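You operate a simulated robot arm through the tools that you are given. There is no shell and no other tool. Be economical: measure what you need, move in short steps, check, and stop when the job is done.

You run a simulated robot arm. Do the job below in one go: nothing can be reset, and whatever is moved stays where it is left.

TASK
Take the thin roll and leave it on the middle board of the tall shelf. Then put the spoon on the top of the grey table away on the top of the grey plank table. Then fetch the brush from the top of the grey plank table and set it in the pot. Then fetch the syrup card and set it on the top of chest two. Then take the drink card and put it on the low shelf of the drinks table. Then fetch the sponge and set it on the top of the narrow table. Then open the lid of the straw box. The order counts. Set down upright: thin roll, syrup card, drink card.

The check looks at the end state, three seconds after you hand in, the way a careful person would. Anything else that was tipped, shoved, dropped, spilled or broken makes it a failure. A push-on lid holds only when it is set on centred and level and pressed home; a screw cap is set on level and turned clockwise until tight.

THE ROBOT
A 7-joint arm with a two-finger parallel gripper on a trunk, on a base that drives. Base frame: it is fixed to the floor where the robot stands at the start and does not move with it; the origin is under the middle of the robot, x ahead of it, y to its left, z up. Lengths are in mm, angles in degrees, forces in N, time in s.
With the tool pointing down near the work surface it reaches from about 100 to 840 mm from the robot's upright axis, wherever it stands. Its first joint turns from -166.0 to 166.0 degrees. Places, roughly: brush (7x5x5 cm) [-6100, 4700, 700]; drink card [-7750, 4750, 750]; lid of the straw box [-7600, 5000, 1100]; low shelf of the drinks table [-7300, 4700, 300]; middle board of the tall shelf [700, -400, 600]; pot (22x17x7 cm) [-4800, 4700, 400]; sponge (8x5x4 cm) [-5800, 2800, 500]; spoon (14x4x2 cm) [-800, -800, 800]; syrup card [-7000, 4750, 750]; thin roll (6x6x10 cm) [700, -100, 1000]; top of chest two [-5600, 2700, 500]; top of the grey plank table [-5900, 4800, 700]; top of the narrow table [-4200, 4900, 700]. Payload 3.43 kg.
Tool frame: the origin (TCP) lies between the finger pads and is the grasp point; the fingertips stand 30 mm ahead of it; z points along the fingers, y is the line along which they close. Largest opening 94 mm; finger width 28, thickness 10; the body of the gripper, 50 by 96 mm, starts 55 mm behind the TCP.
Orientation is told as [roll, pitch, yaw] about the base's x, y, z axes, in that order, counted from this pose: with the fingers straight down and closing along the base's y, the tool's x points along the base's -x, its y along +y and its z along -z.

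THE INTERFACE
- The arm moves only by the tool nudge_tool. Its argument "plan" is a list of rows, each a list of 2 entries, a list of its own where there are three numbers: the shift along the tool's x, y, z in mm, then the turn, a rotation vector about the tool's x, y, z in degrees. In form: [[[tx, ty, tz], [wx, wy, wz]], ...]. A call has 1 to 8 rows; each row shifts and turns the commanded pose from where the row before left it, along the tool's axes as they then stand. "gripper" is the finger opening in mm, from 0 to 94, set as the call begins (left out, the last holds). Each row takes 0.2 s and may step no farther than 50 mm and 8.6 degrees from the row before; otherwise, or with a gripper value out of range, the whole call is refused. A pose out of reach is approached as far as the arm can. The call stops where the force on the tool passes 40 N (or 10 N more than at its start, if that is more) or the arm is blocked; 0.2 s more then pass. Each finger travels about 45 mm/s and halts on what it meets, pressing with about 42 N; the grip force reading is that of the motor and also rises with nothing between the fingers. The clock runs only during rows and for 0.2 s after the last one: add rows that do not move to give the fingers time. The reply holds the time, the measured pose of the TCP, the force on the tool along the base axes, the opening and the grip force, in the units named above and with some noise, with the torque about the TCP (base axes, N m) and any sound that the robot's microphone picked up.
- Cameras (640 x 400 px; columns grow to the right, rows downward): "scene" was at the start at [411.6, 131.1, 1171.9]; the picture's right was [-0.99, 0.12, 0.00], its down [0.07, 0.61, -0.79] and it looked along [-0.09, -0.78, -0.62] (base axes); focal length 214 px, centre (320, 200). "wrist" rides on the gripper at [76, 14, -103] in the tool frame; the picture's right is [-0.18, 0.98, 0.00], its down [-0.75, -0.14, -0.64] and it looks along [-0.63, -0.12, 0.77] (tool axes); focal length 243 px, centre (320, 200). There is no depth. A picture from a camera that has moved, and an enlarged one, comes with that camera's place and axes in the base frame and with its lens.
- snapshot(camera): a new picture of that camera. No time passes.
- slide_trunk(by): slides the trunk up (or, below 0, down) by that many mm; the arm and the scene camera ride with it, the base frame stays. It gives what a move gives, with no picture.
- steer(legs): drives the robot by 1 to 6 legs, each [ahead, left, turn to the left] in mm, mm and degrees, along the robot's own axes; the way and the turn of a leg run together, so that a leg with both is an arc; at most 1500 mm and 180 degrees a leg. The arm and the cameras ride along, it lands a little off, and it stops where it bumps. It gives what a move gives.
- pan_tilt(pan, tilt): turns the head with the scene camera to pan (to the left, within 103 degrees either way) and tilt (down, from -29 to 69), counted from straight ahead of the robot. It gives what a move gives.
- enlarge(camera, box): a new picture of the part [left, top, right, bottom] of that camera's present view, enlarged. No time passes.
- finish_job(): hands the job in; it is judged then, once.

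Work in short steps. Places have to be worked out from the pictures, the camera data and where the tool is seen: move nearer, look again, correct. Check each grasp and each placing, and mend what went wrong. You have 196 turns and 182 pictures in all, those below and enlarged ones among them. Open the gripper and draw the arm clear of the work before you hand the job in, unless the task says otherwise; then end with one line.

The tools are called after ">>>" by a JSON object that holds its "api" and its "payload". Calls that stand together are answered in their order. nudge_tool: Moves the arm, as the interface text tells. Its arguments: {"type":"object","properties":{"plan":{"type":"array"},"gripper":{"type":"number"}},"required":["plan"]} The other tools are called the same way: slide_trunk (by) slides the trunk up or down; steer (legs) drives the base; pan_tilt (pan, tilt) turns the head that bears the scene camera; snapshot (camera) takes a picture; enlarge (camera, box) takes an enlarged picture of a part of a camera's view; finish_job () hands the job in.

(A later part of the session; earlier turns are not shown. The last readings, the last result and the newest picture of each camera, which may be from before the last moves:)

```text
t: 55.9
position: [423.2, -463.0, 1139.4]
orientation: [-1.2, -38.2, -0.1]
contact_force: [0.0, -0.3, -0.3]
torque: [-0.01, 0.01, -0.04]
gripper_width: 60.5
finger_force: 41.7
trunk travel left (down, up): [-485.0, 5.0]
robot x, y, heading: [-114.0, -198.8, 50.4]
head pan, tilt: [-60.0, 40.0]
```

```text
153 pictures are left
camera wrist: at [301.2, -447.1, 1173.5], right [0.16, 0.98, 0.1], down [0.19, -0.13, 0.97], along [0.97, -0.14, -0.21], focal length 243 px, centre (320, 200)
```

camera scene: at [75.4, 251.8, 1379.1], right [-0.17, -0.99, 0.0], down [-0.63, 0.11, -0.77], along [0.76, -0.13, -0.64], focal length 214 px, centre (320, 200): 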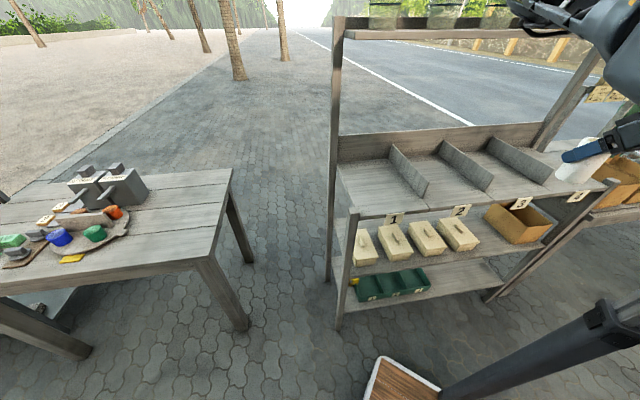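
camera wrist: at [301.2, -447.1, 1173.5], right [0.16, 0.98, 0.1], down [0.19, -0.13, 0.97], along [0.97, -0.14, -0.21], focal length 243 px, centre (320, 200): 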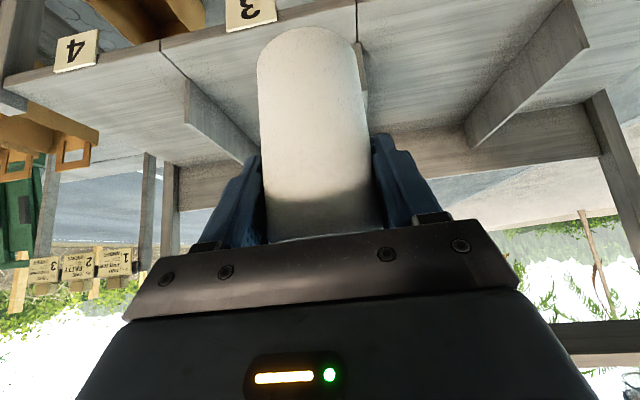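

The top board's front edge is at x≈523, and the gap on the middle board spans y≈-540..-740. I lower the trunk 320 mm and look with the wrist camera.

>>> {"api": "slide_trunk", "payload": {"by": -320}}

>>> {"api": "snapshot", "payload": {"camera": "wrist"}}

>>> {"api": "snapshot", "payload": {"camera": "scene"}}

```text
t: 59.1
position: [423.0, -463.6, 818.8]
orientation: [-1.2, -38.1, -0.3]
contact_force: [-1.0, -1.1, -0.7]
torque: [0.0, -0.02, -0.02]
gripper_width: 60.0
finger_force: 41.8
trunk travel left (down, up): [-165.0, 325.0]
robot x, y, heading: [-108.2, -199.6, 50.2]
head pan, tilt: [-60.0, 40.0]
```

```text
152 pictures are left
camera wrist: at [300.9, -447.4, 853.6], right [0.16, 0.98, 0.1], down [0.19, -0.13, 0.97], along [0.97, -0.14, -0.21], focal length 243 px, centre (320, 200)
```

wrist: 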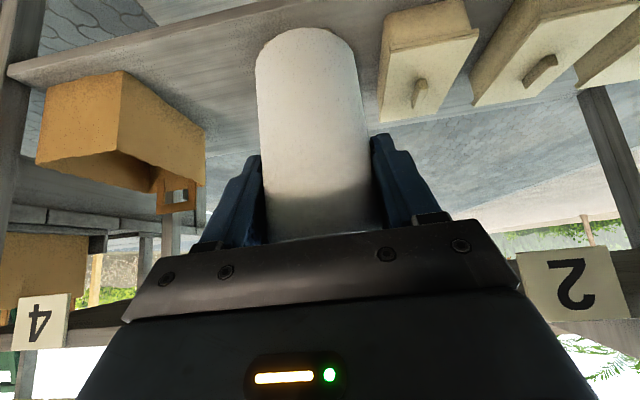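

```text
151 pictures are left
camera scene: at [75.4, 251.2, 1059.3], right [-0.17, -0.99, 0.0], down [-0.63, 0.11, -0.77], along [0.76, -0.13, -0.64], focal length 214 px, centre (320, 200)
```

scene: 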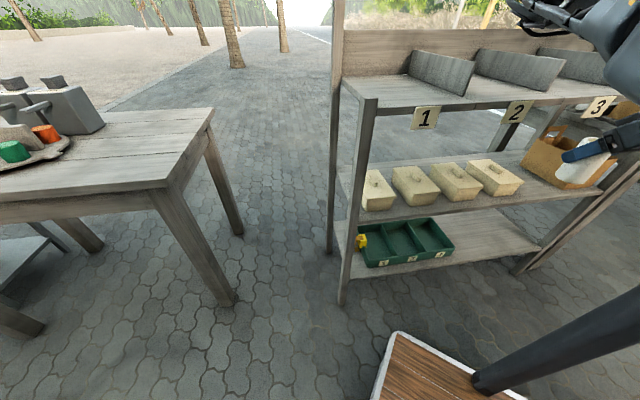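

Triangulating the gap: fourth box ends at y≈-393, brown box starts near -685, board front edge x≈480, board z≈600–637. I aim to set the roll at (535,-540).

>>> {"api": "nudge_tool", "payload": {"plan": [[[0, -38.5, 0], [0, 0, 0]], [[0, -38.5, 0], [0, 0, 0]], [[23.5, 0, 30], [0, 0, 0]], [[23.5, 0, 30], [0, 0, 0]], [[-29.4, 0, 23], [0, 0, 0]], [[-29.4, 0, 23], [0, 0, 0]], [[-29.4, 0, 23], [0, 0, 0]]]}}

>>> {"api": "snapshot", "payload": {"camera": "wrist"}}

>>> {"api": "snapshot", "payload": {"camera": "scene"}}

```text
t: 60.7
position: [534.5, -543.7, 744.9]
orientation: [-1.2, -38.1, -0.3]
contact_force: [0.0, -0.2, -0.5]
torque: [0.01, 0.0, -0.04]
gripper_width: 59.8
finger_force: 41.8
trunk travel left (down, up): [-165.0, 325.0]
robot x, y, heading: [-112.8, -196.1, 50.6]
head pan, tilt: [-60.0, 40.0]
```

```text
150 pictures are left
camera wrist: at [411.3, -527.2, 778.7], right [0.16, 0.98, 0.1], down [0.19, -0.13, 0.97], along [0.97, -0.14, -0.21], focal length 243 px, centre (320, 200)
```

wrist: 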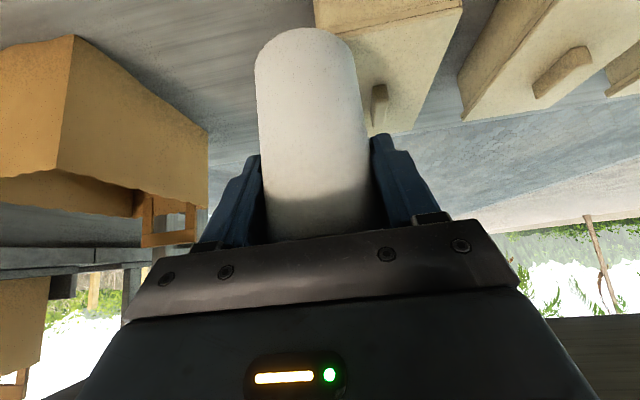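

```text
149 pictures are left
camera scene: at [75.4, 251.1, 1059.3], right [-0.17, -0.99, 0.0], down [-0.63, 0.11, -0.77], along [0.76, -0.13, -0.64], focal length 214 px, centre (320, 200)
```

scene: 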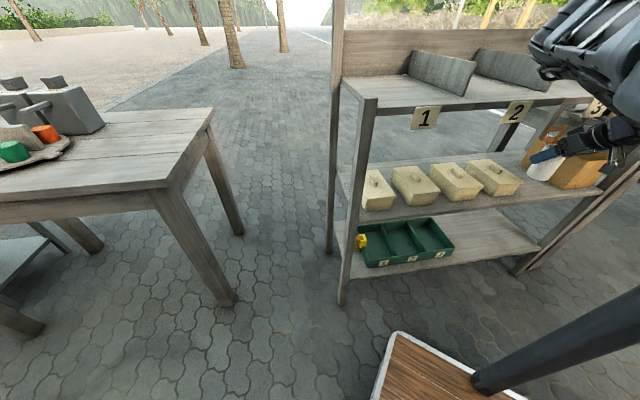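

The earlier match mixed two boxes. Re-triangulating gives a board z≈565, box four's edge at y≈-537, the brown box at y≈-758, and a front edge at x≈540. The new target is (600,-648); I shift over there while staying high.

>>> {"api": "nudge_tool", "payload": {"plan": [[[0, -35, 0], [0, 0, 0]], [[0, -35, 0], [0, 0, 0]], [[0, -34, 0], [0, 0, 0]], [[20, 0, 25], [0, 0, 0]], [[-25.6, 0, 20], [0, 0, 0]], [[-25.6, 0, 20], [0, 0, 0]]]}}

>>> {"api": "snapshot", "payload": {"camera": "wrist"}}

>>> {"api": "enlarge", "payload": {"camera": "scene", "box": [440, 60, 640, 260]}}

```text
t: 62.1
position: [561.0, -623.7, 723.2]
orientation: [-1.2, -38.0, -0.5]
contact_force: [0.1, -0.1, -0.2]
torque: [0.0, 0.01, 0.02]
gripper_width: 59.8
finger_force: 42.5
out of reach, approached as far as the arm can: row 4, 5, 6
trunk travel left (down, up): [-165.0, 325.0]
robot x, y, heading: [-113.0, -199.0, 50.5]
head pan, tilt: [-60.0, 40.0]
```

```text
148 pictures are left
camera wrist: at [437.4, -608.3, 757.5], right [0.16, 0.98, 0.1], down [0.19, -0.13, 0.97], along [0.97, -0.14, -0.21], focal length 243 px, centre (320, 200)
```

wrist: 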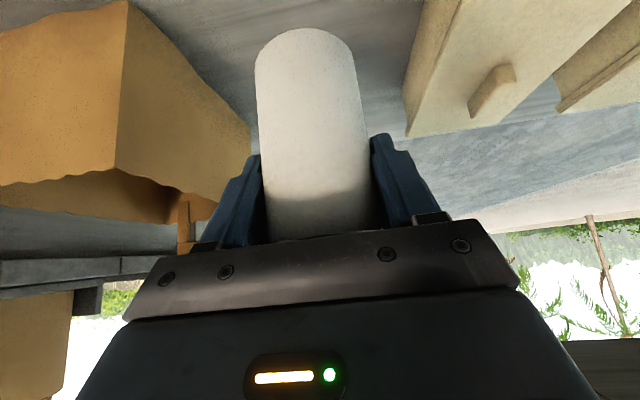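

```text
2.00 times, centred on (540, 160) of scene
camera zoom: at [75.4, 251.2, 1059.3], right [-0.17, -0.99, 0.0], down [-0.63, 0.11, -0.77], along [0.76, -0.13, -0.64], focal length 429 px, centre (-120, 280)
```

zoom: 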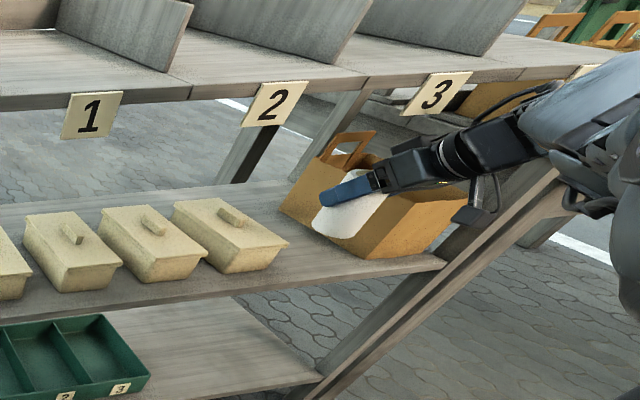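

The spot is out of reach from here. I retract 100 mm out of the shelf, drive 150 mm toward −y, then come back in.

>>> {"api": "nudge_tool", "payload": {"plan": [[[26.3, 0, -20.6], [0, 0, 0]], [[26.3, 0, -20.6], [0, 0, 0]], [[26.3, 0, -20.6], [0, 0, 0]]]}}

>>> {"api": "steer", "payload": {"legs": [[-115, -96, 0]]}}

>>> {"api": "snapshot", "payload": {"camera": "wrist"}}

```text
t: 63.1
position: [545.7, -621.2, 723.7]
orientation: [-2.3, -38.2, 6.2]
contact_force: [-0.1, 0.4, -1.1]
torque: [0.02, 0.0, -0.02]
gripper_width: 59.8
finger_force: 41.9
out of reach, approached as far as the arm can: row 1, 2, 3
trunk travel left (down, up): [-165.0, 325.0]
robot x, y, heading: [-111.9, -195.6, 50.3]
head pan, tilt: [-60.0, 40.0]
stopped in row 3: the arm was blocked; the commanded pose is now the measured one
```

```text
t: 64.7
position: [547.7, -765.0, 723.6]
orientation: [-2.0, -38.4, 6.1]
contact_force: [-0.4, 0.1, -0.4]
torque: [-0.02, 0.02, -0.02]
gripper_width: 59.7
finger_force: 42.1
trunk travel left (down, up): [-165.0, 325.0]
robot x, y, heading: [-114.0, -342.9, 49.9]
head pan, tilt: [-60.0, 40.0]
stopped in leg 1: the robot was blocked; the commanded pose is now the measured one
```

```text
146 pictures are left
camera wrist: at [424.0, -761.7, 756.2], right [0.06, 0.99, 0.09], down [0.2, -0.1, 0.97], along [0.98, -0.04, -0.21], focal length 243 px, centre (320, 200)
```

wrist: 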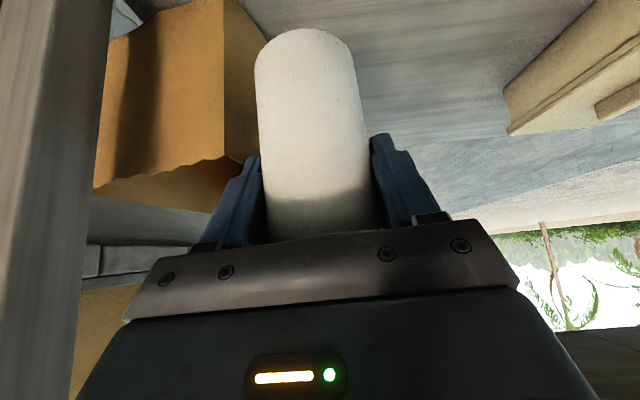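

Both motions ended "blocked", so I must see what is touching before moving again.

>>> {"api": "snapshot", "payload": {"camera": "scene"}}

>>> {"api": "enlarge", "payload": {"camera": "scene", "box": [380, 0, 640, 220]}}

```text
145 pictures are left
camera scene: at [78.2, 106.2, 1058.4], right [-0.17, -0.99, 0.0], down [-0.63, 0.11, -0.77], along [0.75, -0.13, -0.64], focal length 214 px, centre (320, 200)
```

scene: 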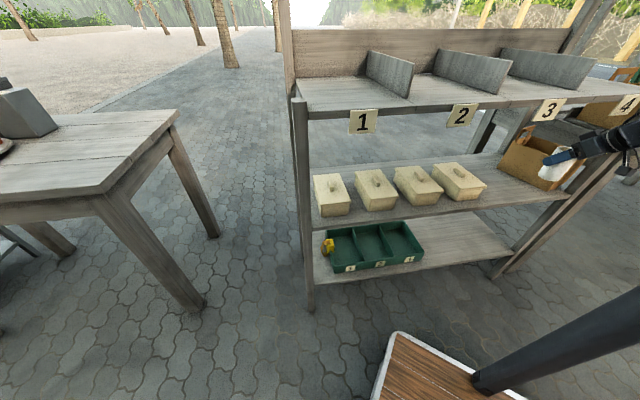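

```text
1.82 times, centred on (510, 110) of scene
camera zoom: at [78.2, 106.2, 1058.4], right [-0.17, -0.99, 0.0], down [-0.63, 0.11, -0.77], along [0.75, -0.13, -0.64], focal length 390 px, centre (-26, 364)
```

zoom: 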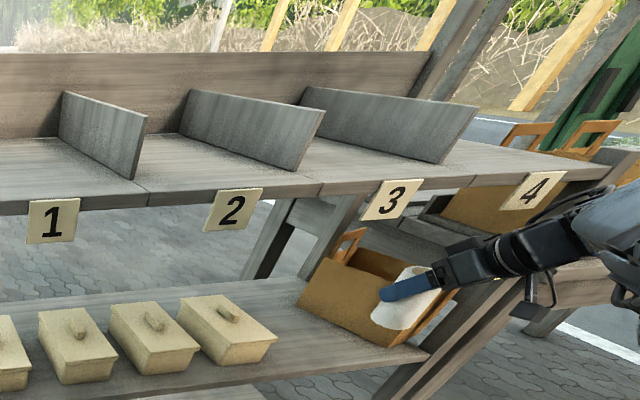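

The roll hangs just in front of the brown box with no force on it. I nudge it gently up and to +y, away from the box.

>>> {"api": "nudge_tool", "payload": {"plan": [[[-6, 0, -8], [0, 0, 0]], [[0, 25, 0], [0, 0, 0]]]}}

```text
t: 65.2
position: [556.2, -762.5, 728.2]
orientation: [-1.8, -38.2, 6.0]
contact_force: [-0.9, 0.2, -0.4]
torque: [0.01, -0.04, -0.02]
gripper_width: 59.6
finger_force: 41.6
out of reach, approached as far as the arm can: row 2
trunk travel left (down, up): [-165.0, 325.0]
robot x, y, heading: [-111.3, -342.3, 50.0]
head pan, tilt: [-60.0, 40.0]
```

The arm is at a joint limit here, so I let the base do the positioning: world shift (+35,+117) brings the roll to about (591,-645).

>>> {"api": "steer", "payload": {"legs": [[90, 75, 0]]}}

>>> {"api": "snapshot", "payload": {"camera": "wrist"}}

>>> {"api": "enlarge", "payload": {"camera": "scene", "box": [380, 0, 640, 220]}}

```text
t: 66.5
position: [554.0, -644.6, 728.3]
orientation: [-1.8, -38.2, 6.0]
contact_force: [-1.0, 0.9, 0.7]
torque: [0.01, 0.01, 0.03]
gripper_width: 59.7
finger_force: 42.5
trunk travel left (down, up): [-165.0, 325.0]
robot x, y, heading: [-113.1, -227.1, 50.2]
head pan, tilt: [-60.0, 40.0]
```

```text
143 pictures are left
camera wrist: at [431.7, -641.1, 761.4], right [0.06, 0.99, 0.09], down [0.2, -0.1, 0.97], along [0.98, -0.04, -0.21], focal length 243 px, centre (320, 200)
```

wrist: 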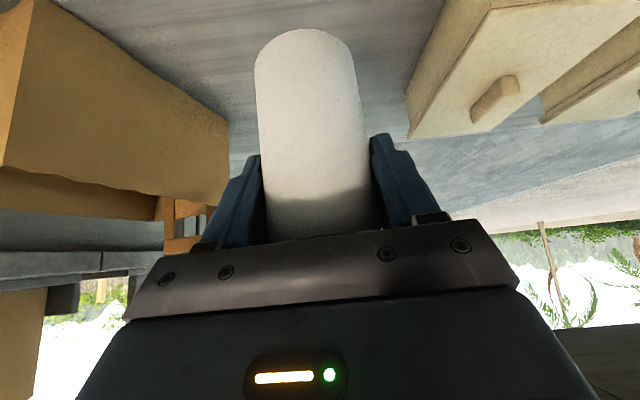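

```text
1.82 times, centred on (510, 110) of scene
camera zoom: at [77.8, 223.4, 1059.3], right [-0.17, -0.99, 0.0], down [-0.63, 0.11, -0.77], along [0.75, -0.13, -0.64], focal length 390 px, centre (-26, 364)
```

zoom: 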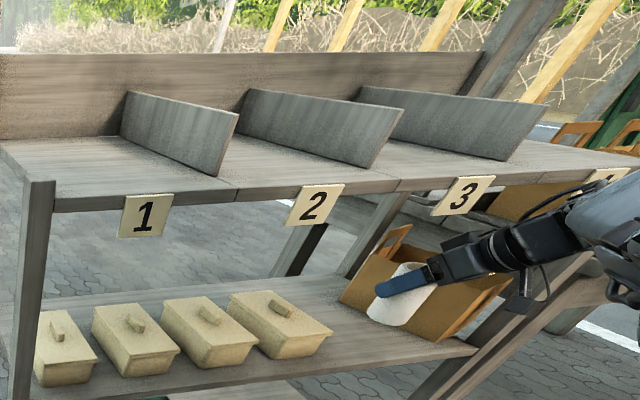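

It now sits centred between the box and the brown carton. I lower the trunk 62 mm, then advance 32 mm with the base.

>>> {"api": "slide_trunk", "payload": {"by": -62}}

>>> {"api": "snapshot", "payload": {"camera": "wrist"}}

>>> {"api": "enlarge", "payload": {"camera": "scene", "box": [440, 0, 640, 160]}}

```text
t: 67.5
position: [555.2, -644.5, 665.6]
orientation: [-1.9, -38.2, 6.0]
contact_force: [0.0, 0.9, -0.6]
torque: [0.02, 0.03, 0.01]
gripper_width: 59.6
finger_force: 42.7
trunk travel left (down, up): [-103.0, 387.0]
robot x, y, heading: [-113.6, -226.6, 50.2]
head pan, tilt: [-60.0, 40.0]
```

```text
141 pictures are left
camera wrist: at [431.7, -641.1, 699.5], right [0.06, 0.99, 0.09], down [0.2, -0.1, 0.97], along [0.98, -0.04, -0.21], focal length 243 px, centre (320, 200)
```

wrist: 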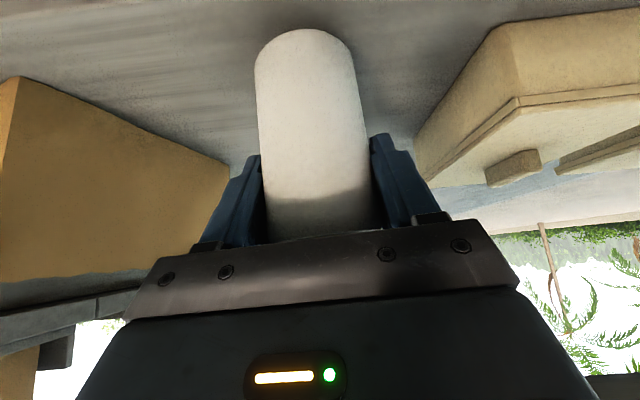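

```text
2.50 times, centred on (540, 80) of scene
camera zoom: at [77.8, 223.4, 997.3], right [-0.17, -0.99, 0.0], down [-0.63, 0.11, -0.77], along [0.75, -0.13, -0.64], focal length 536 px, centre (-230, 500)
```

zoom: 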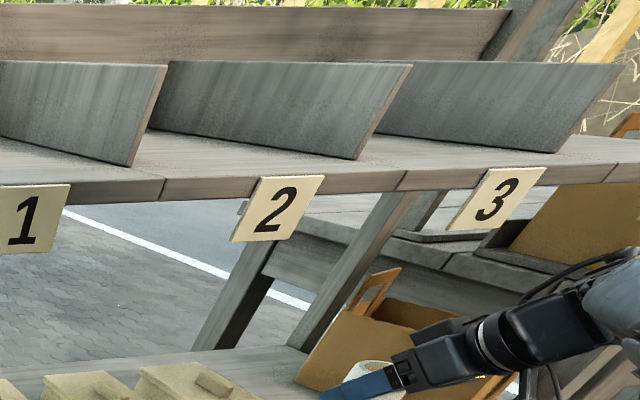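

I raise 10 mm for safety and advance 32 mm deeper with the base.

>>> {"api": "slide_trunk", "payload": {"by": 10}}

>>> {"api": "steer", "payload": {"legs": [[20, -24, 0]]}}

>>> {"api": "snapshot", "payload": {"camera": "wrist"}}

```text
t: 68.1
position: [554.9, -644.4, 676.2]
orientation: [-1.9, -38.2, 5.9]
contact_force: [-0.3, -0.5, -0.6]
torque: [0.01, 0.0, -0.02]
gripper_width: 59.6
finger_force: 42.0
trunk travel left (down, up): [-113.0, 377.0]
robot x, y, heading: [-114.1, -226.0, 49.9]
head pan, tilt: [-60.0, 40.0]
```

```text
t: 68.9
position: [586.0, -644.5, 675.4]
orientation: [-1.9, -38.2, 6.0]
contact_force: [0.2, 0.3, -0.7]
torque: [0.0, 0.0, 0.02]
gripper_width: 59.8
finger_force: 42.3
trunk travel left (down, up): [-113.0, 377.0]
robot x, y, heading: [-79.8, -225.7, 50.3]
head pan, tilt: [-60.0, 40.0]
```

```text
139 pictures are left
camera wrist: at [463.0, -640.8, 709.4], right [0.06, 0.99, 0.09], down [0.2, -0.1, 0.97], along [0.98, -0.04, -0.21], focal length 243 px, centre (320, 200)
```

wrist: 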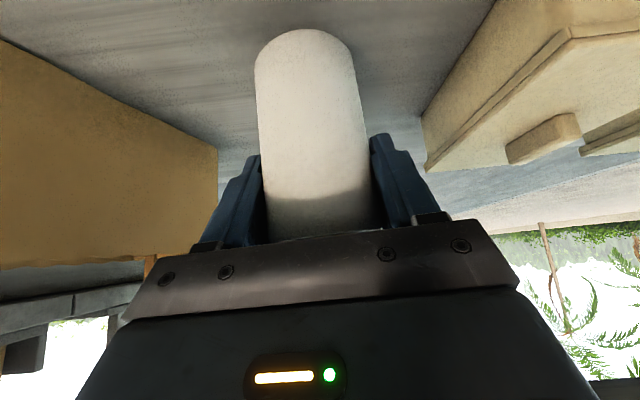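

Now lower gently in small steps, watching for contact.

>>> {"api": "nudge_tool", "payload": {"plan": [[[3.1, 0, 3.9], [0, 0, 0]], [[3.1, 0, 3.9], [0, 0, 0]], [[3.1, 0, 3.9], [0, 0, 0]], [[3.1, 0, 3.9], [0, 0, 0]], [[0, 0, 0], [0, 0, 0]]]}}

```text
t: 70.1
position: [586.3, -641.9, 655.8]
orientation: [-1.9, -38.2, 5.9]
contact_force: [0.7, -0.1, -0.1]
torque: [-0.01, -0.05, 0.02]
gripper_width: 59.8
finger_force: 41.7
trunk travel left (down, up): [-113.0, 377.0]
robot x, y, heading: [-79.1, -227.2, 50.2]
head pan, tilt: [-60.0, 40.0]
```

No contact yet (bottom ≈ 579). I continue with 3 mm steps.

>>> {"api": "nudge_tool", "payload": {"plan": [[[1.85, 0, 2.36], [0, 0, 0]], [[1.85, 0, 2.36], [0, 0, 0]], [[1.85, 0, 2.36], [0, 0, 0]], [[0, 0, 0], [0, 0, 0]]]}}

>>> {"api": "snapshot", "payload": {"camera": "wrist"}}

```text
t: 71.1
position: [586.6, -641.6, 652.6]
orientation: [-2.2, -38.4, 6.0]
contact_force: [-2.5, -8.3, 34.2]
torque: [0.15, 0.42, 0.13]
gripper_width: 59.6
finger_force: 42.1
out of reach, approached as far as the arm can: row 1, 3
trunk travel left (down, up): [-113.0, 377.0]
robot x, y, heading: [-78.0, -223.8, 50.0]
head pan, tilt: [-60.0, 40.0]
```

```text
138 pictures are left
camera wrist: at [462.8, -638.0, 686.2], right [0.06, 0.99, 0.09], down [0.2, -0.1, 0.98], along [0.98, -0.04, -0.2], focal length 243 px, centre (320, 200)
```

wrist: 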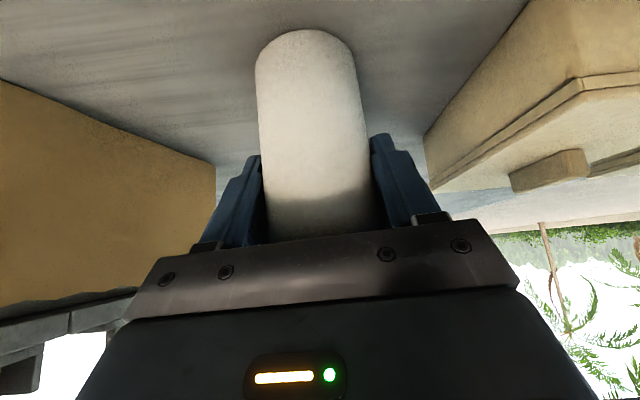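

Contact: 34 N upward. I ease up a bit, then open the fingers.

>>> {"api": "nudge_tool", "payload": {"plan": [[[-2.5, 0, -3.2], [0, 0, 0]], [[0, 0, 0], [0, 0, 0]]]}}

>>> {"api": "nudge_tool", "payload": {"plan": [[[0, 0, 0], [0, 0, 0]], [[0, 0, 0], [0, 0, 0]], [[0, 0, 0], [0, 0, 0]], [[0, 0, 0], [0, 0, 0]]], "gripper": 90}}

>>> {"api": "snapshot", "payload": {"camera": "wrist"}}

```text
t: 71.7
position: [586.7, -639.3, 653.3]
orientation: [-1.8, -38.4, 5.9]
contact_force: [2.7, -4.9, 14.4]
torque: [0.02, -0.11, -0.04]
gripper_width: 59.6
finger_force: 41.9
trunk travel left (down, up): [-113.0, 377.0]
robot x, y, heading: [-82.1, -225.7, 50.0]
head pan, tilt: [-60.0, 40.0]
```

```text
t: 72.7
position: [586.5, -639.8, 652.6]
orientation: [-1.8, -38.2, 6.0]
contact_force: [-0.2, 0.1, 0.1]
torque: [-0.01, 0.02, -0.02]
gripper_width: 89.7
finger_force: 0.1
trunk travel left (down, up): [-113.0, 377.0]
robot x, y, heading: [-80.4, -228.6, 50.2]
head pan, tilt: [-60.0, 40.0]
```

```text
137 pictures are left
camera wrist: at [462.5, -636.4, 686.9], right [0.06, 0.99, 0.09], down [0.2, -0.1, 0.97], along [0.98, -0.04, -0.21], focal length 243 px, centre (320, 200)
```

wrist: 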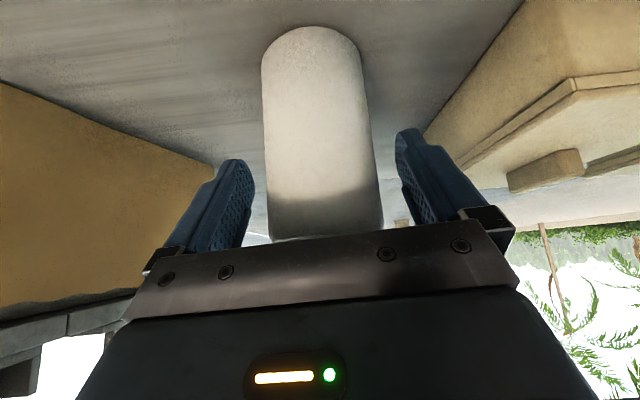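

The roll stands free. I withdraw straight back (−x) with the base.

>>> {"api": "steer", "payload": {"legs": [[-193, 230, 0]]}}

>>> {"api": "snapshot", "payload": {"camera": "wrist"}}

>>> {"api": "snapshot", "payload": {"camera": "scene"}}

```text
t: 74.5
position: [401.9, -592.6, 654.3]
orientation: [-1.9, -38.2, 8.0]
contact_force: [-0.3, -0.1, 0.1]
torque: [-0.01, -0.01, -0.01]
gripper_width: 90.3
finger_force: 0.1
trunk travel left (down, up): [-113.0, 377.0]
robot x, y, heading: [-279.4, -202.5, 52.2]
head pan, tilt: [-60.0, 40.0]
stopped in leg 1: the robot was blocked; the commanded pose is now the measured one
```

```text
136 pictures are left
camera wrist: at [277.6, -594.1, 687.4], right [0.02, 1.0, 0.09], down [0.21, -0.09, 0.97], along [0.98, -0.01, -0.21], focal length 243 px, centre (320, 200)
```

wrist: 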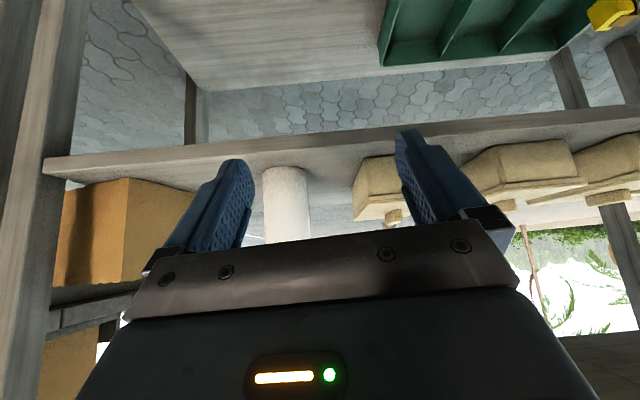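

```text
135 pictures are left
camera scene: at [-109.1, 252.0, 1007.3], right [-0.13, -0.99, 0.0], down [-0.64, 0.08, -0.77], along [0.76, -0.1, -0.64], focal length 214 px, centre (320, 200)
```

scene: 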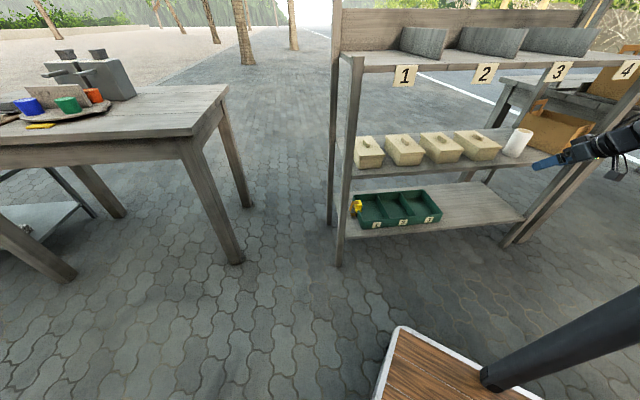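

The roll stands well on the middle board. The drive was blocked, so I look around behind and left before moving.

>>> {"api": "pan_tilt", "payload": {"pan": 103, "tilt": 45}}

>>> {"api": "snapshot", "payload": {"camera": "scene"}}

```text
t: 77.0
position: [401.6, -594.1, 654.5]
orientation: [-1.9, -38.3, 8.1]
contact_force: [-1.1, 0.2, 0.5]
torque: [-0.01, 0.0, 0.01]
gripper_width: 90.0
finger_force: 0.1
trunk travel left (down, up): [-113.0, 377.0]
robot x, y, heading: [-282.9, -204.6, 52.6]
head pan, tilt: [103.0, 45.0]
```

```text
134 pictures are left
camera scene: at [-267.4, 297.0, 1000.0], right [0.42, 0.91, 0.0], down [0.64, -0.29, -0.71], along [-0.64, 0.29, -0.71], focal length 214 px, centre (320, 200)
```

scene: 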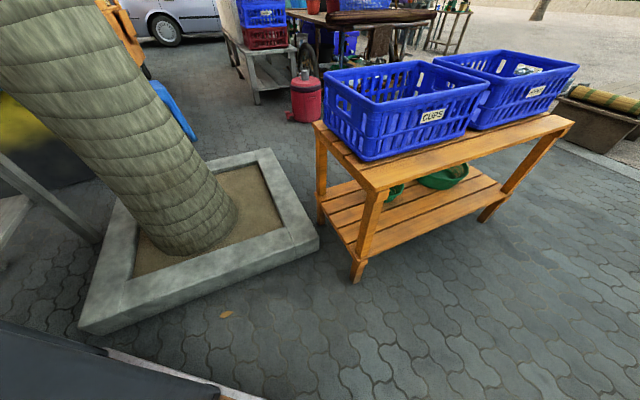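

The planter isn't touching; the grey table behind is the suspect. I raise the trunk, step away (+x,+y), and turn right to look.

>>> {"api": "slide_trunk", "payload": {"by": 340}}

>>> {"api": "steer", "payload": {"legs": [[150, 20, 0]]}}

>>> {"api": "pan_tilt", "payload": {"pan": -100, "tilt": 45}}

>>> {"api": "snapshot", "payload": {"camera": "scene"}}

```text
t: 80.3
position: [401.9, -593.6, 993.8]
orientation: [-1.9, -38.2, 8.1]
contact_force: [0.2, 0.6, 0.7]
torque: [0.04, 0.02, 0.04]
gripper_width: 89.9
finger_force: 0.1
trunk travel left (down, up): [-453.0, 37.0]
robot x, y, heading: [-282.3, -201.7, 52.5]
head pan, tilt: [103.0, 45.0]
```

```text
t: 81.7
position: [476.4, -461.2, 993.2]
orientation: [-1.9, -38.2, 8.1]
contact_force: [-0.5, 0.6, 0.2]
torque: [-0.01, -0.01, 0.02]
gripper_width: 90.1
finger_force: 0.1
trunk travel left (down, up): [-453.0, 37.0]
robot x, y, heading: [-202.6, -71.4, 52.5]
head pan, tilt: [103.0, 45.0]
```

```text
t: 84.7
position: [477.4, -462.3, 993.1]
orientation: [-1.9, -38.2, 8.2]
contact_force: [0.3, -0.5, 0.7]
torque: [0.02, -0.01, 0.01]
gripper_width: 89.8
finger_force: 0.1
trunk travel left (down, up): [-453.0, 37.0]
robot x, y, heading: [-204.0, -72.6, 52.3]
head pan, tilt: [-100.0, 45.0]
```

```text
133 pictures are left
camera scene: at [-63.2, 334.4, 1340.0], right [-0.74, -0.68, 0.0], down [-0.48, 0.52, -0.71], along [0.48, -0.52, -0.71], focal length 214 px, centre (320, 200)
```

scene: 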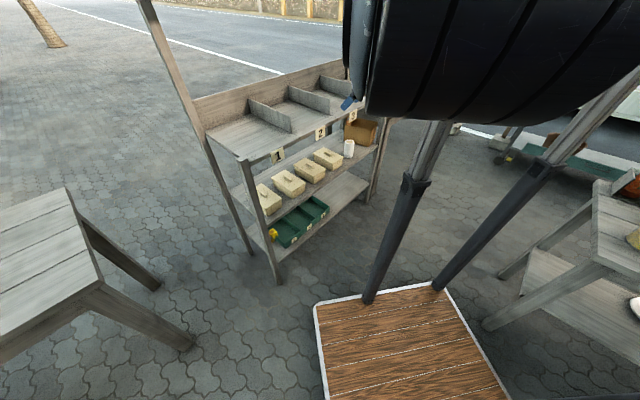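

The base is about 690×525 mm and the grey table edge lies at x≈-523, y≈-560..-980. I'll stand east of the table facing −y, so the table is on the robot's right. I turn 90° right first with the arm high.

>>> {"api": "slide_trunk", "payload": {"by": 37}}

>>> {"api": "steer", "payload": {"legs": [[0, 0, -90]]}}

>>> {"api": "snapshot", "payload": {"camera": "scene"}}

```text
t: 85.5
position: [477.0, -461.4, 1030.7]
orientation: [-1.9, -38.3, 8.1]
contact_force: [-0.5, 0.2, 0.0]
torque: [-0.06, 0.01, -0.01]
gripper_width: 90.2
finger_force: 0.1
trunk travel left (down, up): [-490.0, 0.0]
robot x, y, heading: [-202.7, -71.5, 52.7]
head pan, tilt: [-100.0, 45.0]
```

```text
t: 89.7
position: [-587.8, -758.4, 1031.7]
orientation: [-2.0, -38.2, -81.3]
contact_force: [-0.3, -0.3, -0.2]
torque: [0.04, 0.0, 0.0]
gripper_width: 90.2
finger_force: 0.1
trunk travel left (down, up): [-490.0, 0.0]
robot x, y, heading: [-208.1, -69.4, -37.2]
head pan, tilt: [-100.0, 45.0]
```

```text
132 pictures are left
camera scene: at [201.9, -209.9, 1377.0], right [-0.68, 0.73, 0.0], down [0.52, 0.48, -0.71], along [-0.52, -0.48, -0.71], focal length 214 px, centre (320, 200)
```

scene: 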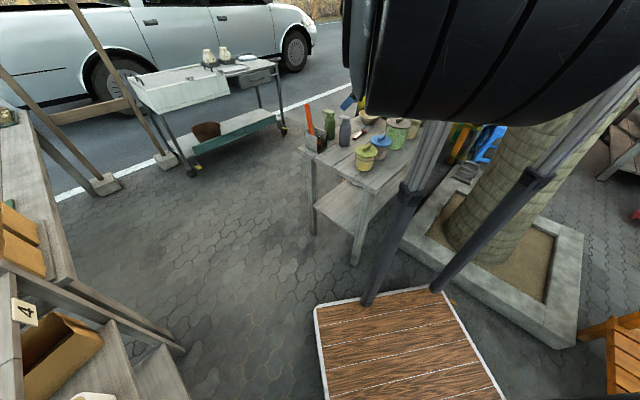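

The table with jars and bottles is in view; arm is above it. I drive down between table and shelf, then turn to face −y.

>>> {"api": "steer", "payload": {"legs": [[484, -363, 0]]}}

>>> {"api": "steer", "payload": {"legs": [[0, 0, -53]]}}

>>> {"api": "snapshot", "payload": {"camera": "scene"}}

>>> {"api": "snapshot", "payload": {"camera": "wrist"}}

```text
t: 92.1
position: [-489.3, -1142.5, 1031.7]
orientation: [-1.9, -38.4, -82.2]
contact_force: [0.4, 0.6, -0.3]
torque: [0.01, -0.01, 0.01]
gripper_width: 90.0
finger_force: 0.0
trunk travel left (down, up): [-490.0, 0.0]
robot x, y, heading: [-98.3, -461.9, -37.9]
head pan, tilt: [-100.0, 45.0]
stopped in leg 1: the robot was blocked; the commanded pose is now the measured one
```

```text
t: 94.9
position: [-877.6, -552.0, 1031.4]
orientation: [-1.8, -38.5, -135.4]
contact_force: [0.3, 0.1, 0.3]
torque: [0.0, 0.0, -0.02]
gripper_width: 90.2
finger_force: 0.1
trunk travel left (down, up): [-490.0, 0.0]
robot x, y, heading: [-97.9, -457.1, -91.8]
head pan, tilt: [-100.0, 45.0]
```

```text
131 pictures are left
camera scene: at [26.2, -872.0, 1377.0], right [0.2, 0.98, 0.0], down [0.69, -0.14, -0.71], along [-0.69, 0.14, -0.71], focal length 214 px, centre (320, 200)
```

scene: 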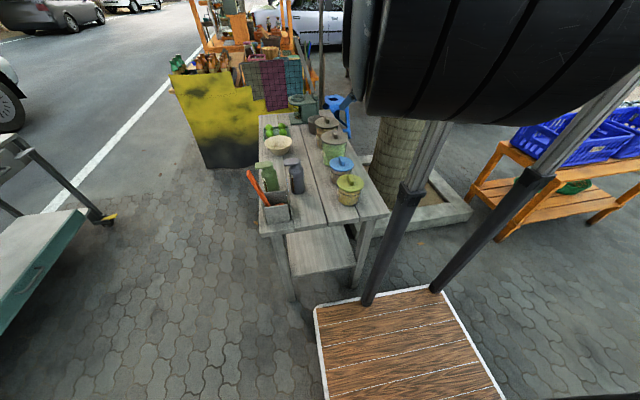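

```text
130 pictures are left
camera wrist: at [-777.2, -479.1, 1065.0], right [0.57, -0.82, 0.09], down [-0.22, -0.05, 0.97], along [-0.79, -0.58, -0.21], focal length 243 px, centre (320, 200)
```

wrist: 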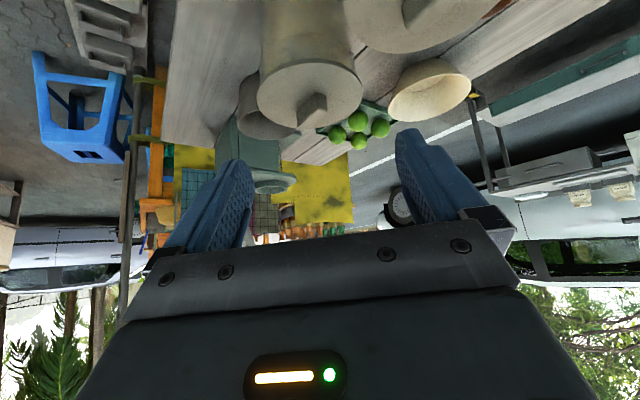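

I enlarge the table to find the spoon.

>>> {"api": "enlarge", "payload": {"camera": "scene", "box": [220, 80, 420, 280]}}

```text
2.00 times, centred on (320, 180) of scene
camera zoom: at [26.2, -872.0, 1377.0], right [0.2, 0.98, 0.0], down [0.69, -0.14, -0.71], along [-0.69, 0.14, -0.71], focal length 429 px, centre (320, 240)
```

zoom: 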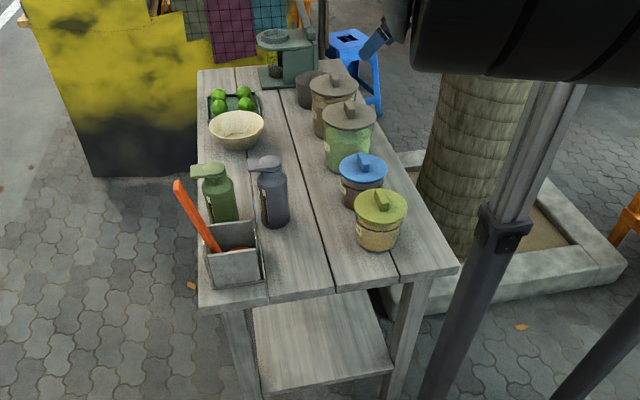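

The spoon must be hidden behind the bottles near (-800,-800). I pitch the tool to vertical above the table and look down with the wrist camera.

>>> {"api": "nudge_tool", "payload": {"plan": [[[0, 0, 0], [0, 7.7, 0]], [[0, 0, 0], [0, 7.7, 0]], [[0, 0, 0], [0, 7.7, 0]], [[0, 0, 0], [0, 7.7, 0]], [[0, 0, 0], [0, 7.6, 0]]]}}

>>> {"api": "snapshot", "payload": {"camera": "wrist"}}

>>> {"api": "enlarge", "payload": {"camera": "scene", "box": [220, 80, 420, 280]}}

```text
t: 96.1
position: [-834.1, -570.1, 1028.4]
orientation: [-1.5, 0.1, -136.8]
contact_force: [0.0, -0.2, -0.6]
torque: [0.02, 0.04, 0.0]
gripper_width: 90.0
finger_force: 0.0
out of reach, approached as far as the arm can: row 1, 2, 3, 4, 5
trunk travel left (down, up): [-490.0, 0.0]
robot x, y, heading: [-96.3, -458.7, -91.5]
head pan, tilt: [-100.0, 45.0]
```

```text
128 pictures are left
camera wrist: at [-766.5, -532.0, 1131.5], right [0.54, -0.84, -0.03], down [-0.64, -0.43, 0.64], along [-0.55, -0.33, -0.77], focal length 243 px, centre (320, 200)
```

wrist: 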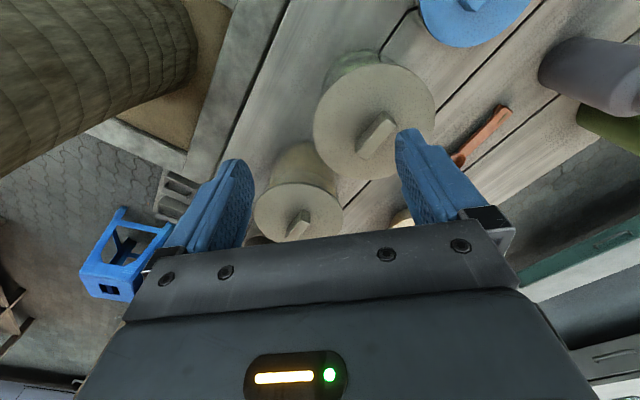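

```text
2.00 times, centred on (320, 180) of scene
camera zoom: at [26.1, -872.1, 1377.0], right [0.2, 0.98, 0.0], down [0.69, -0.14, -0.71], along [-0.69, 0.14, -0.71], focal length 429 px, centre (320, 240)
```

zoom: 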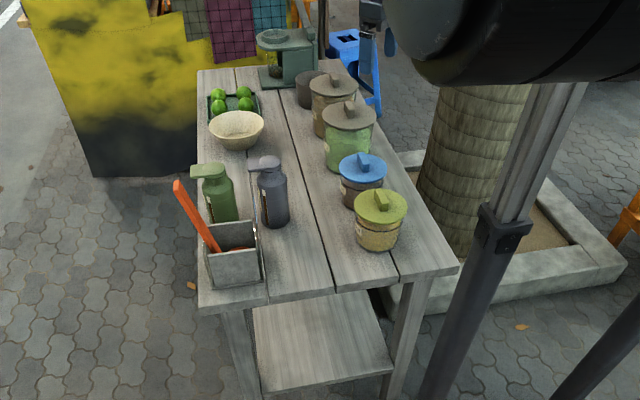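

Spoon found: a wooden spoon lying along x from about (-723,-838) to (-850,-855), just behind the dark bottle. I drive ahead 250 mm (−y) to bring it into comfortable reach.

>>> {"api": "steer", "payload": {"legs": [[260, 0, 0]]}}

>>> {"api": "nudge_tool", "payload": {"plan": [[[0, 0, 0], [0, 0, -8.5]], [[0, 0, 0], [0, 0, -8.5]], [[0, 0, 0], [0, 0, -8.5]], [[0, 0, 0], [0, 0, -8.5]], [[0, 0, 0], [0, 0, -8.5]], [[0, 0, 0], [0, 0, -8.5]], [[0, 0, 0], [0, 0, -8.5]], [[0, 0, 0], [0, 0, -8.5]]]}}

```text
t: 98.0
position: [-841.3, -835.8, 1029.4]
orientation: [-1.5, -0.1, -136.6]
contact_force: [0.0, 0.1, -1.0]
torque: [-0.02, 0.0, -0.02]
gripper_width: 90.2
finger_force: 0.0
trunk travel left (down, up): [-490.0, 0.0]
robot x, y, heading: [-107.7, -723.7, -91.6]
head pan, tilt: [-100.0, 45.0]
```

```text
t: 99.8
position: [-841.4, -836.0, 1029.5]
orientation: [-0.5, 1.4, -68.5]
contact_force: [-0.8, -0.3, 0.5]
torque: [-0.02, -0.02, 0.01]
gripper_width: 90.1
finger_force: 0.1
trunk travel left (down, up): [-490.0, 0.0]
robot x, y, heading: [-98.4, -726.5, -91.2]
head pan, tilt: [-100.0, 45.0]
```

Turning works; I continue the yaw toward 0–8° and look.

>>> {"api": "nudge_tool", "payload": {"plan": [[[0, 0, 0], [0, 0, -8.5]], [[0, 0, 0], [0, 0, -8.5]], [[0, 0, 0], [0, 0, -8.5]], [[0, 0, 0], [0, 0, -8.5]], [[0, 0, 0], [0, 0, -8.5]], [[0, 0, 0], [0, 0, -8.5]], [[0, 0, 0], [0, 0, -8.5]], [[0, 0, 0], [0, 0, -8.5]]]}}

>>> {"api": "snapshot", "payload": {"camera": "wrist"}}

```text
t: 101.6
position: [-840.8, -836.6, 1027.2]
orientation: [1.2, 1.0, -0.4]
contact_force: [0.6, 1.1, -0.1]
torque: [0.01, 0.02, 0.01]
gripper_width: 90.1
finger_force: 0.1
trunk travel left (down, up): [-490.0, 0.0]
robot x, y, heading: [-102.1, -722.8, -91.5]
head pan, tilt: [-100.0, 45.0]
```

```text
126 pictures are left
camera wrist: at [-914.7, -824.4, 1132.9], right [0.19, 0.98, 0.02], down [0.76, -0.16, 0.63], along [0.62, -0.11, -0.78], focal length 243 px, centre (320, 200)
```

wrist: 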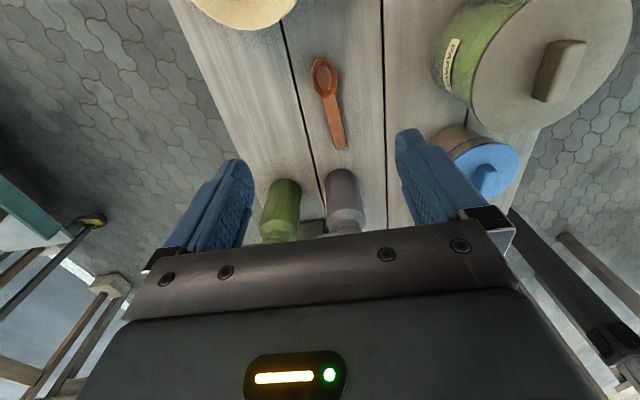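

The spoon lies along x from (-855,-828) to (-723,-823), top z≈764. I move above its middle (-775,-825), narrow the gripper to 60, and descend to z≈805.

>>> {"api": "nudge_tool", "payload": {"plan": [[[-33, 6, 0], [0, 0, 0]], [[-33, 6, 0], [0, 0, 0]], [[0, 0, 45], [0, 0, 0]], [[0, 0, 45], [0, 0, 0]], [[0, 0, 45], [0, 0, 0]], [[0, 0, 45], [0, 0, 0]], [[0, 0, 40], [0, 0, 0]]], "gripper": 60}}

>>> {"api": "snapshot", "payload": {"camera": "wrist"}}

```text
t: 103.2
position: [-760.0, -824.5, 813.7]
orientation: [1.1, 1.0, -0.7]
contact_force: [-0.6, 0.4, 1.8]
torque: [-0.13, 0.0, 0.06]
gripper_width: 60.2
finger_force: 0.0
out of reach, approached as far as the arm can: row 7
trunk travel left (down, up): [-490.0, 0.0]
robot x, y, heading: [-106.5, -724.6, -91.5]
head pan, tilt: [-100.0, 45.0]
```

```text
125 pictures are left
camera wrist: at [-833.8, -812.4, 918.5], right [0.2, 0.98, 0.02], down [0.76, -0.16, 0.62], along [0.62, -0.11, -0.78], focal length 243 px, centre (320, 200)
```

wrist: 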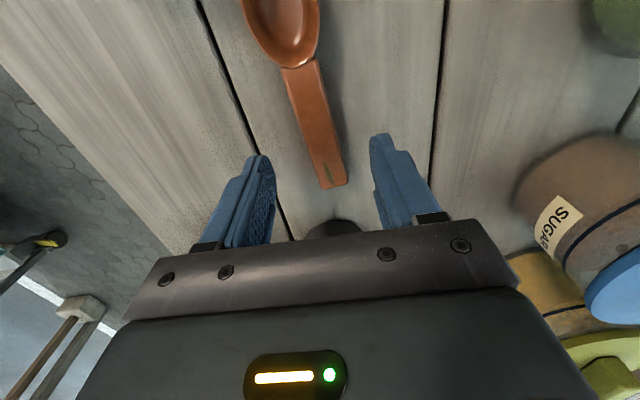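

The handle runs from (-809,-826) to (-723,-821). I shift back to x≈-771 and lower with the trunk 25 mm.

>>> {"api": "nudge_tool", "payload": {"plan": [[[11, 1, 0], [0, 0, 0]], [[0, 0, 0], [0, 0, 0]]]}}

>>> {"api": "slide_trunk", "payload": {"by": -18}}

```text
t: 103.8
position: [-761.0, -826.4, 812.8]
orientation: [1.0, 1.1, -0.5]
contact_force: [0.5, -0.5, 0.1]
torque: [-0.01, 0.01, 0.0]
gripper_width: 60.2
finger_force: 0.0
out of reach, approached as far as the arm can: row 1
trunk travel left (down, up): [-490.0, 0.0]
robot x, y, heading: [-101.3, -727.9, -91.2]
head pan, tilt: [-100.0, 45.0]
```

```text
t: 104.4
position: [-759.6, -827.7, 795.2]
orientation: [1.1, 1.0, -0.6]
contact_force: [0.8, -0.8, -0.9]
torque: [0.02, 0.02, -0.03]
gripper_width: 60.2
finger_force: 0.2
trunk travel left (down, up): [-472.0, 18.0]
robot x, y, heading: [-100.6, -725.7, -91.3]
head pan, tilt: [-100.0, 45.0]
```

x≈-760 is fine on the handle. I lower 13 mm more and then close.

>>> {"api": "slide_trunk", "payload": {"by": -13}}

>>> {"api": "snapshot", "payload": {"camera": "wrist"}}

```text
t: 104.9
position: [-761.5, -826.0, 790.9]
orientation: [1.2, 0.9, -0.3]
contact_force: [9.6, -3.1, 12.5]
torque: [-0.54, -0.45, 0.32]
gripper_width: 61.1
finger_force: 0.8
trunk travel left (down, up): [-463.0, 27.0]
robot x, y, heading: [-101.6, -723.3, -91.4]
head pan, tilt: [-100.0, 45.0]
stopped: the force on the tool passed its limit at 54 N (the readings are from after the stop); the commanded pose is now the measured one
```

```text
124 pictures are left
camera wrist: at [-835.3, -814.6, 895.3], right [0.19, 0.98, 0.02], down [0.76, -0.16, 0.63], along [0.62, -0.11, -0.78], focal length 243 px, centre (320, 200)
```

wrist: 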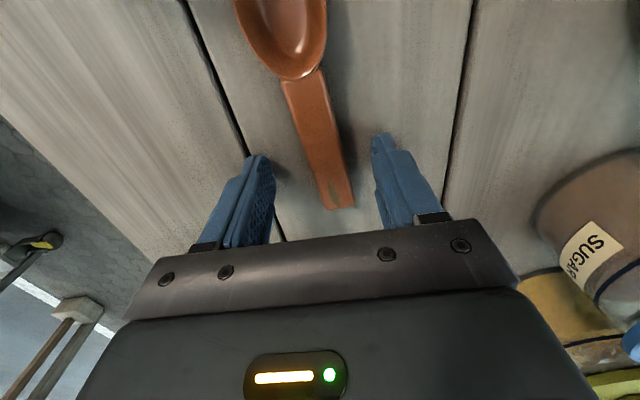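

Fingertips touch the table (top z≈760). I lift 2 mm and close on the handle.

>>> {"api": "nudge_tool", "payload": {"plan": [[[0, 4, -3], [0, 0, 0]], [[0, 0, 0], [0, 0, 0]]]}}

>>> {"api": "nudge_tool", "payload": {"plan": [[[0, 0, 0], [0, 0, 0]], [[0, 0, 0], [0, 0, 0]], [[0, 0, 0], [0, 0, 0]], [[0, 0, 0], [0, 0, 0]], [[0, 0, 0], [0, 0, 0]], [[0, 0, 0], [0, 0, 0]]], "gripper": 0}}

>>> {"api": "snapshot", "payload": {"camera": "wrist"}}

```text
t: 105.5
position: [-761.8, -823.1, 792.9]
orientation: [0.9, 0.8, -0.4]
contact_force: [0.6, -0.4, 0.3]
torque: [0.03, 0.01, -0.01]
gripper_width: 60.0
finger_force: 0.1
trunk travel left (down, up): [-463.0, 27.0]
robot x, y, heading: [-106.7, -724.8, -91.8]
head pan, tilt: [-100.0, 45.0]
```

```text
t: 106.9
position: [-760.7, -822.4, 793.3]
orientation: [1.1, 0.8, -0.5]
contact_force: [0.3, 0.3, 0.5]
torque: [0.0, 0.01, -0.06]
gripper_width: 19.2
finger_force: 42.2
trunk travel left (down, up): [-463.0, 27.0]
robot x, y, heading: [-100.9, -726.1, -91.3]
head pan, tilt: [-100.0, 45.0]
```

```text
123 pictures are left
camera wrist: at [-835.8, -810.8, 897.6], right [0.19, 0.98, 0.02], down [0.76, -0.16, 0.63], along [0.62, -0.11, -0.78], focal length 243 px, centre (320, 200)
```

wrist: 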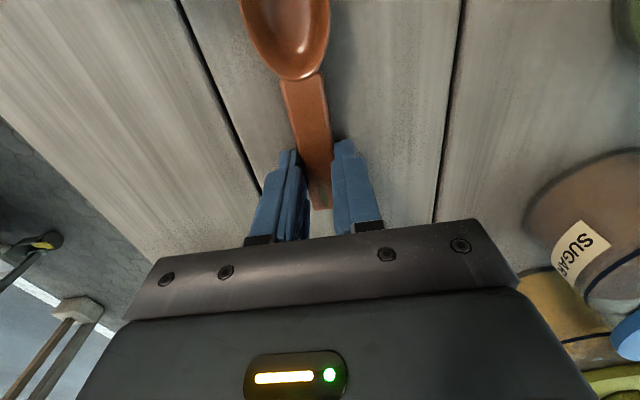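

Gripped at 19 mm. I lift straight up.

>>> {"api": "nudge_tool", "payload": {"plan": [[[0, 0, -30], [0, 0, 0]], [[0, 0, -45], [0, 0, 0]], [[0, 0, -45], [0, 0, 0]], [[0, 0, -45], [0, 0, 0]], [[0, 0, -45], [0, 0, 0]]]}}

>>> {"api": "snapshot", "payload": {"camera": "wrist"}}

>>> {"api": "pan_tilt", "payload": {"pan": -60, "tilt": 15}}

>>> {"api": "snapshot", "payload": {"camera": "scene"}}

```text
t: 108.1
position: [-824.0, -808.0, 980.5]
orientation: [0.9, 0.9, -0.4]
contact_force: [-0.4, -0.3, 0.3]
torque: [-0.01, 0.01, -0.01]
gripper_width: 19.4
finger_force: 41.6
out of reach, approached as far as the arm can: row 1, 2, 3, 4, 5
trunk travel left (down, up): [-463.0, 27.0]
robot x, y, heading: [-102.7, -722.4, -91.8]
head pan, tilt: [-100.0, 45.0]
```

```text
122 pictures are left
camera wrist: at [-898.9, -794.8, 1083.6], right [0.19, 0.98, 0.01], down [0.76, -0.16, 0.63], along [0.62, -0.11, -0.78], focal length 243 px, centre (320, 200)
```

wrist: 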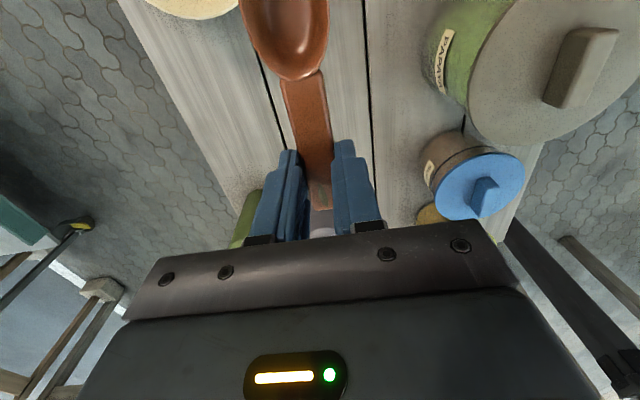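

```text
t: 109.2
position: [-825.2, -806.0, 977.7]
orientation: [1.0, 0.8, -0.4]
contact_force: [-0.3, -0.4, -0.4]
torque: [0.0, -0.01, -0.04]
gripper_width: 19.5
finger_force: 42.2
trunk travel left (down, up): [-463.0, 27.0]
robot x, y, heading: [-102.1, -727.6, -91.3]
head pan, tilt: [-60.0, 15.0]
```

```text
121 pictures are left
camera scene: at [18.2, -1194.7, 1397.1], right [-0.48, 0.88, 0.0], down [0.23, 0.12, -0.97], along [-0.85, -0.46, -0.26], focal length 214 px, centre (320, 200)
```

scene: 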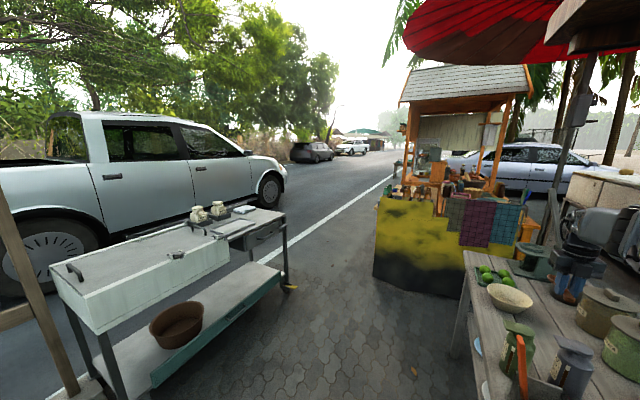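

The spoon is held. Now the long drive: I shift east, then back north out of the alley, arm over the clear side.

>>> {"api": "slide_trunk", "payload": {"by": 27}}

>>> {"api": "steer", "payload": {"legs": [[0, 170, 0], [-750, 0, 0]]}}

>>> {"api": "pan_tilt", "payload": {"pan": -103, "tilt": 20}}

>>> {"api": "snapshot", "payload": {"camera": "scene"}}

```text
t: 109.9
position: [-824.3, -807.4, 1006.3]
orientation: [0.9, 0.7, -0.6]
contact_force: [-0.4, -0.4, -0.2]
torque: [0.0, 0.01, -0.01]
gripper_width: 19.4
finger_force: 41.7
trunk travel left (down, up): [-490.0, 0.0]
robot x, y, heading: [-103.9, -724.6, -91.3]
head pan, tilt: [-60.0, 15.0]
```

```text
t: 115.0
position: [-634.8, -53.8, 1005.5]
orientation: [1.0, 0.9, -0.5]
contact_force: [0.1, -0.4, 0.2]
torque: [-0.01, -0.03, 0.0]
gripper_width: 19.3
finger_force: 42.5
trunk travel left (down, up): [-490.0, 0.0]
robot x, y, heading: [87.2, 30.9, -91.6]
head pan, tilt: [-60.0, 15.0]
```

```text
t: 116.1
position: [-635.1, -53.5, 1006.2]
orientation: [0.9, 0.8, -0.6]
contact_force: [0.0, -1.8, -0.4]
torque: [0.0, -0.05, -0.04]
gripper_width: 19.3
finger_force: 41.8
trunk travel left (down, up): [-490.0, 0.0]
robot x, y, heading: [87.3, 25.2, -91.3]
head pan, tilt: [-103.0, 20.0]
```

```text
120 pictures are left
camera scene: at [199.1, -376.2, 1415.7], right [0.25, 0.97, 0.0], down [0.33, -0.09, -0.94], along [-0.91, 0.24, -0.34], focal length 214 px, centre (320, 200)
```

scene: 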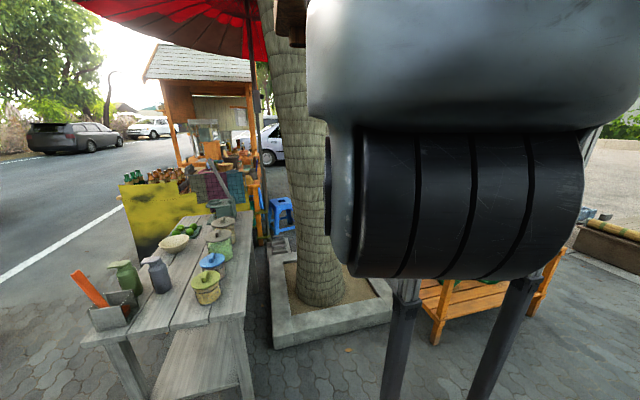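

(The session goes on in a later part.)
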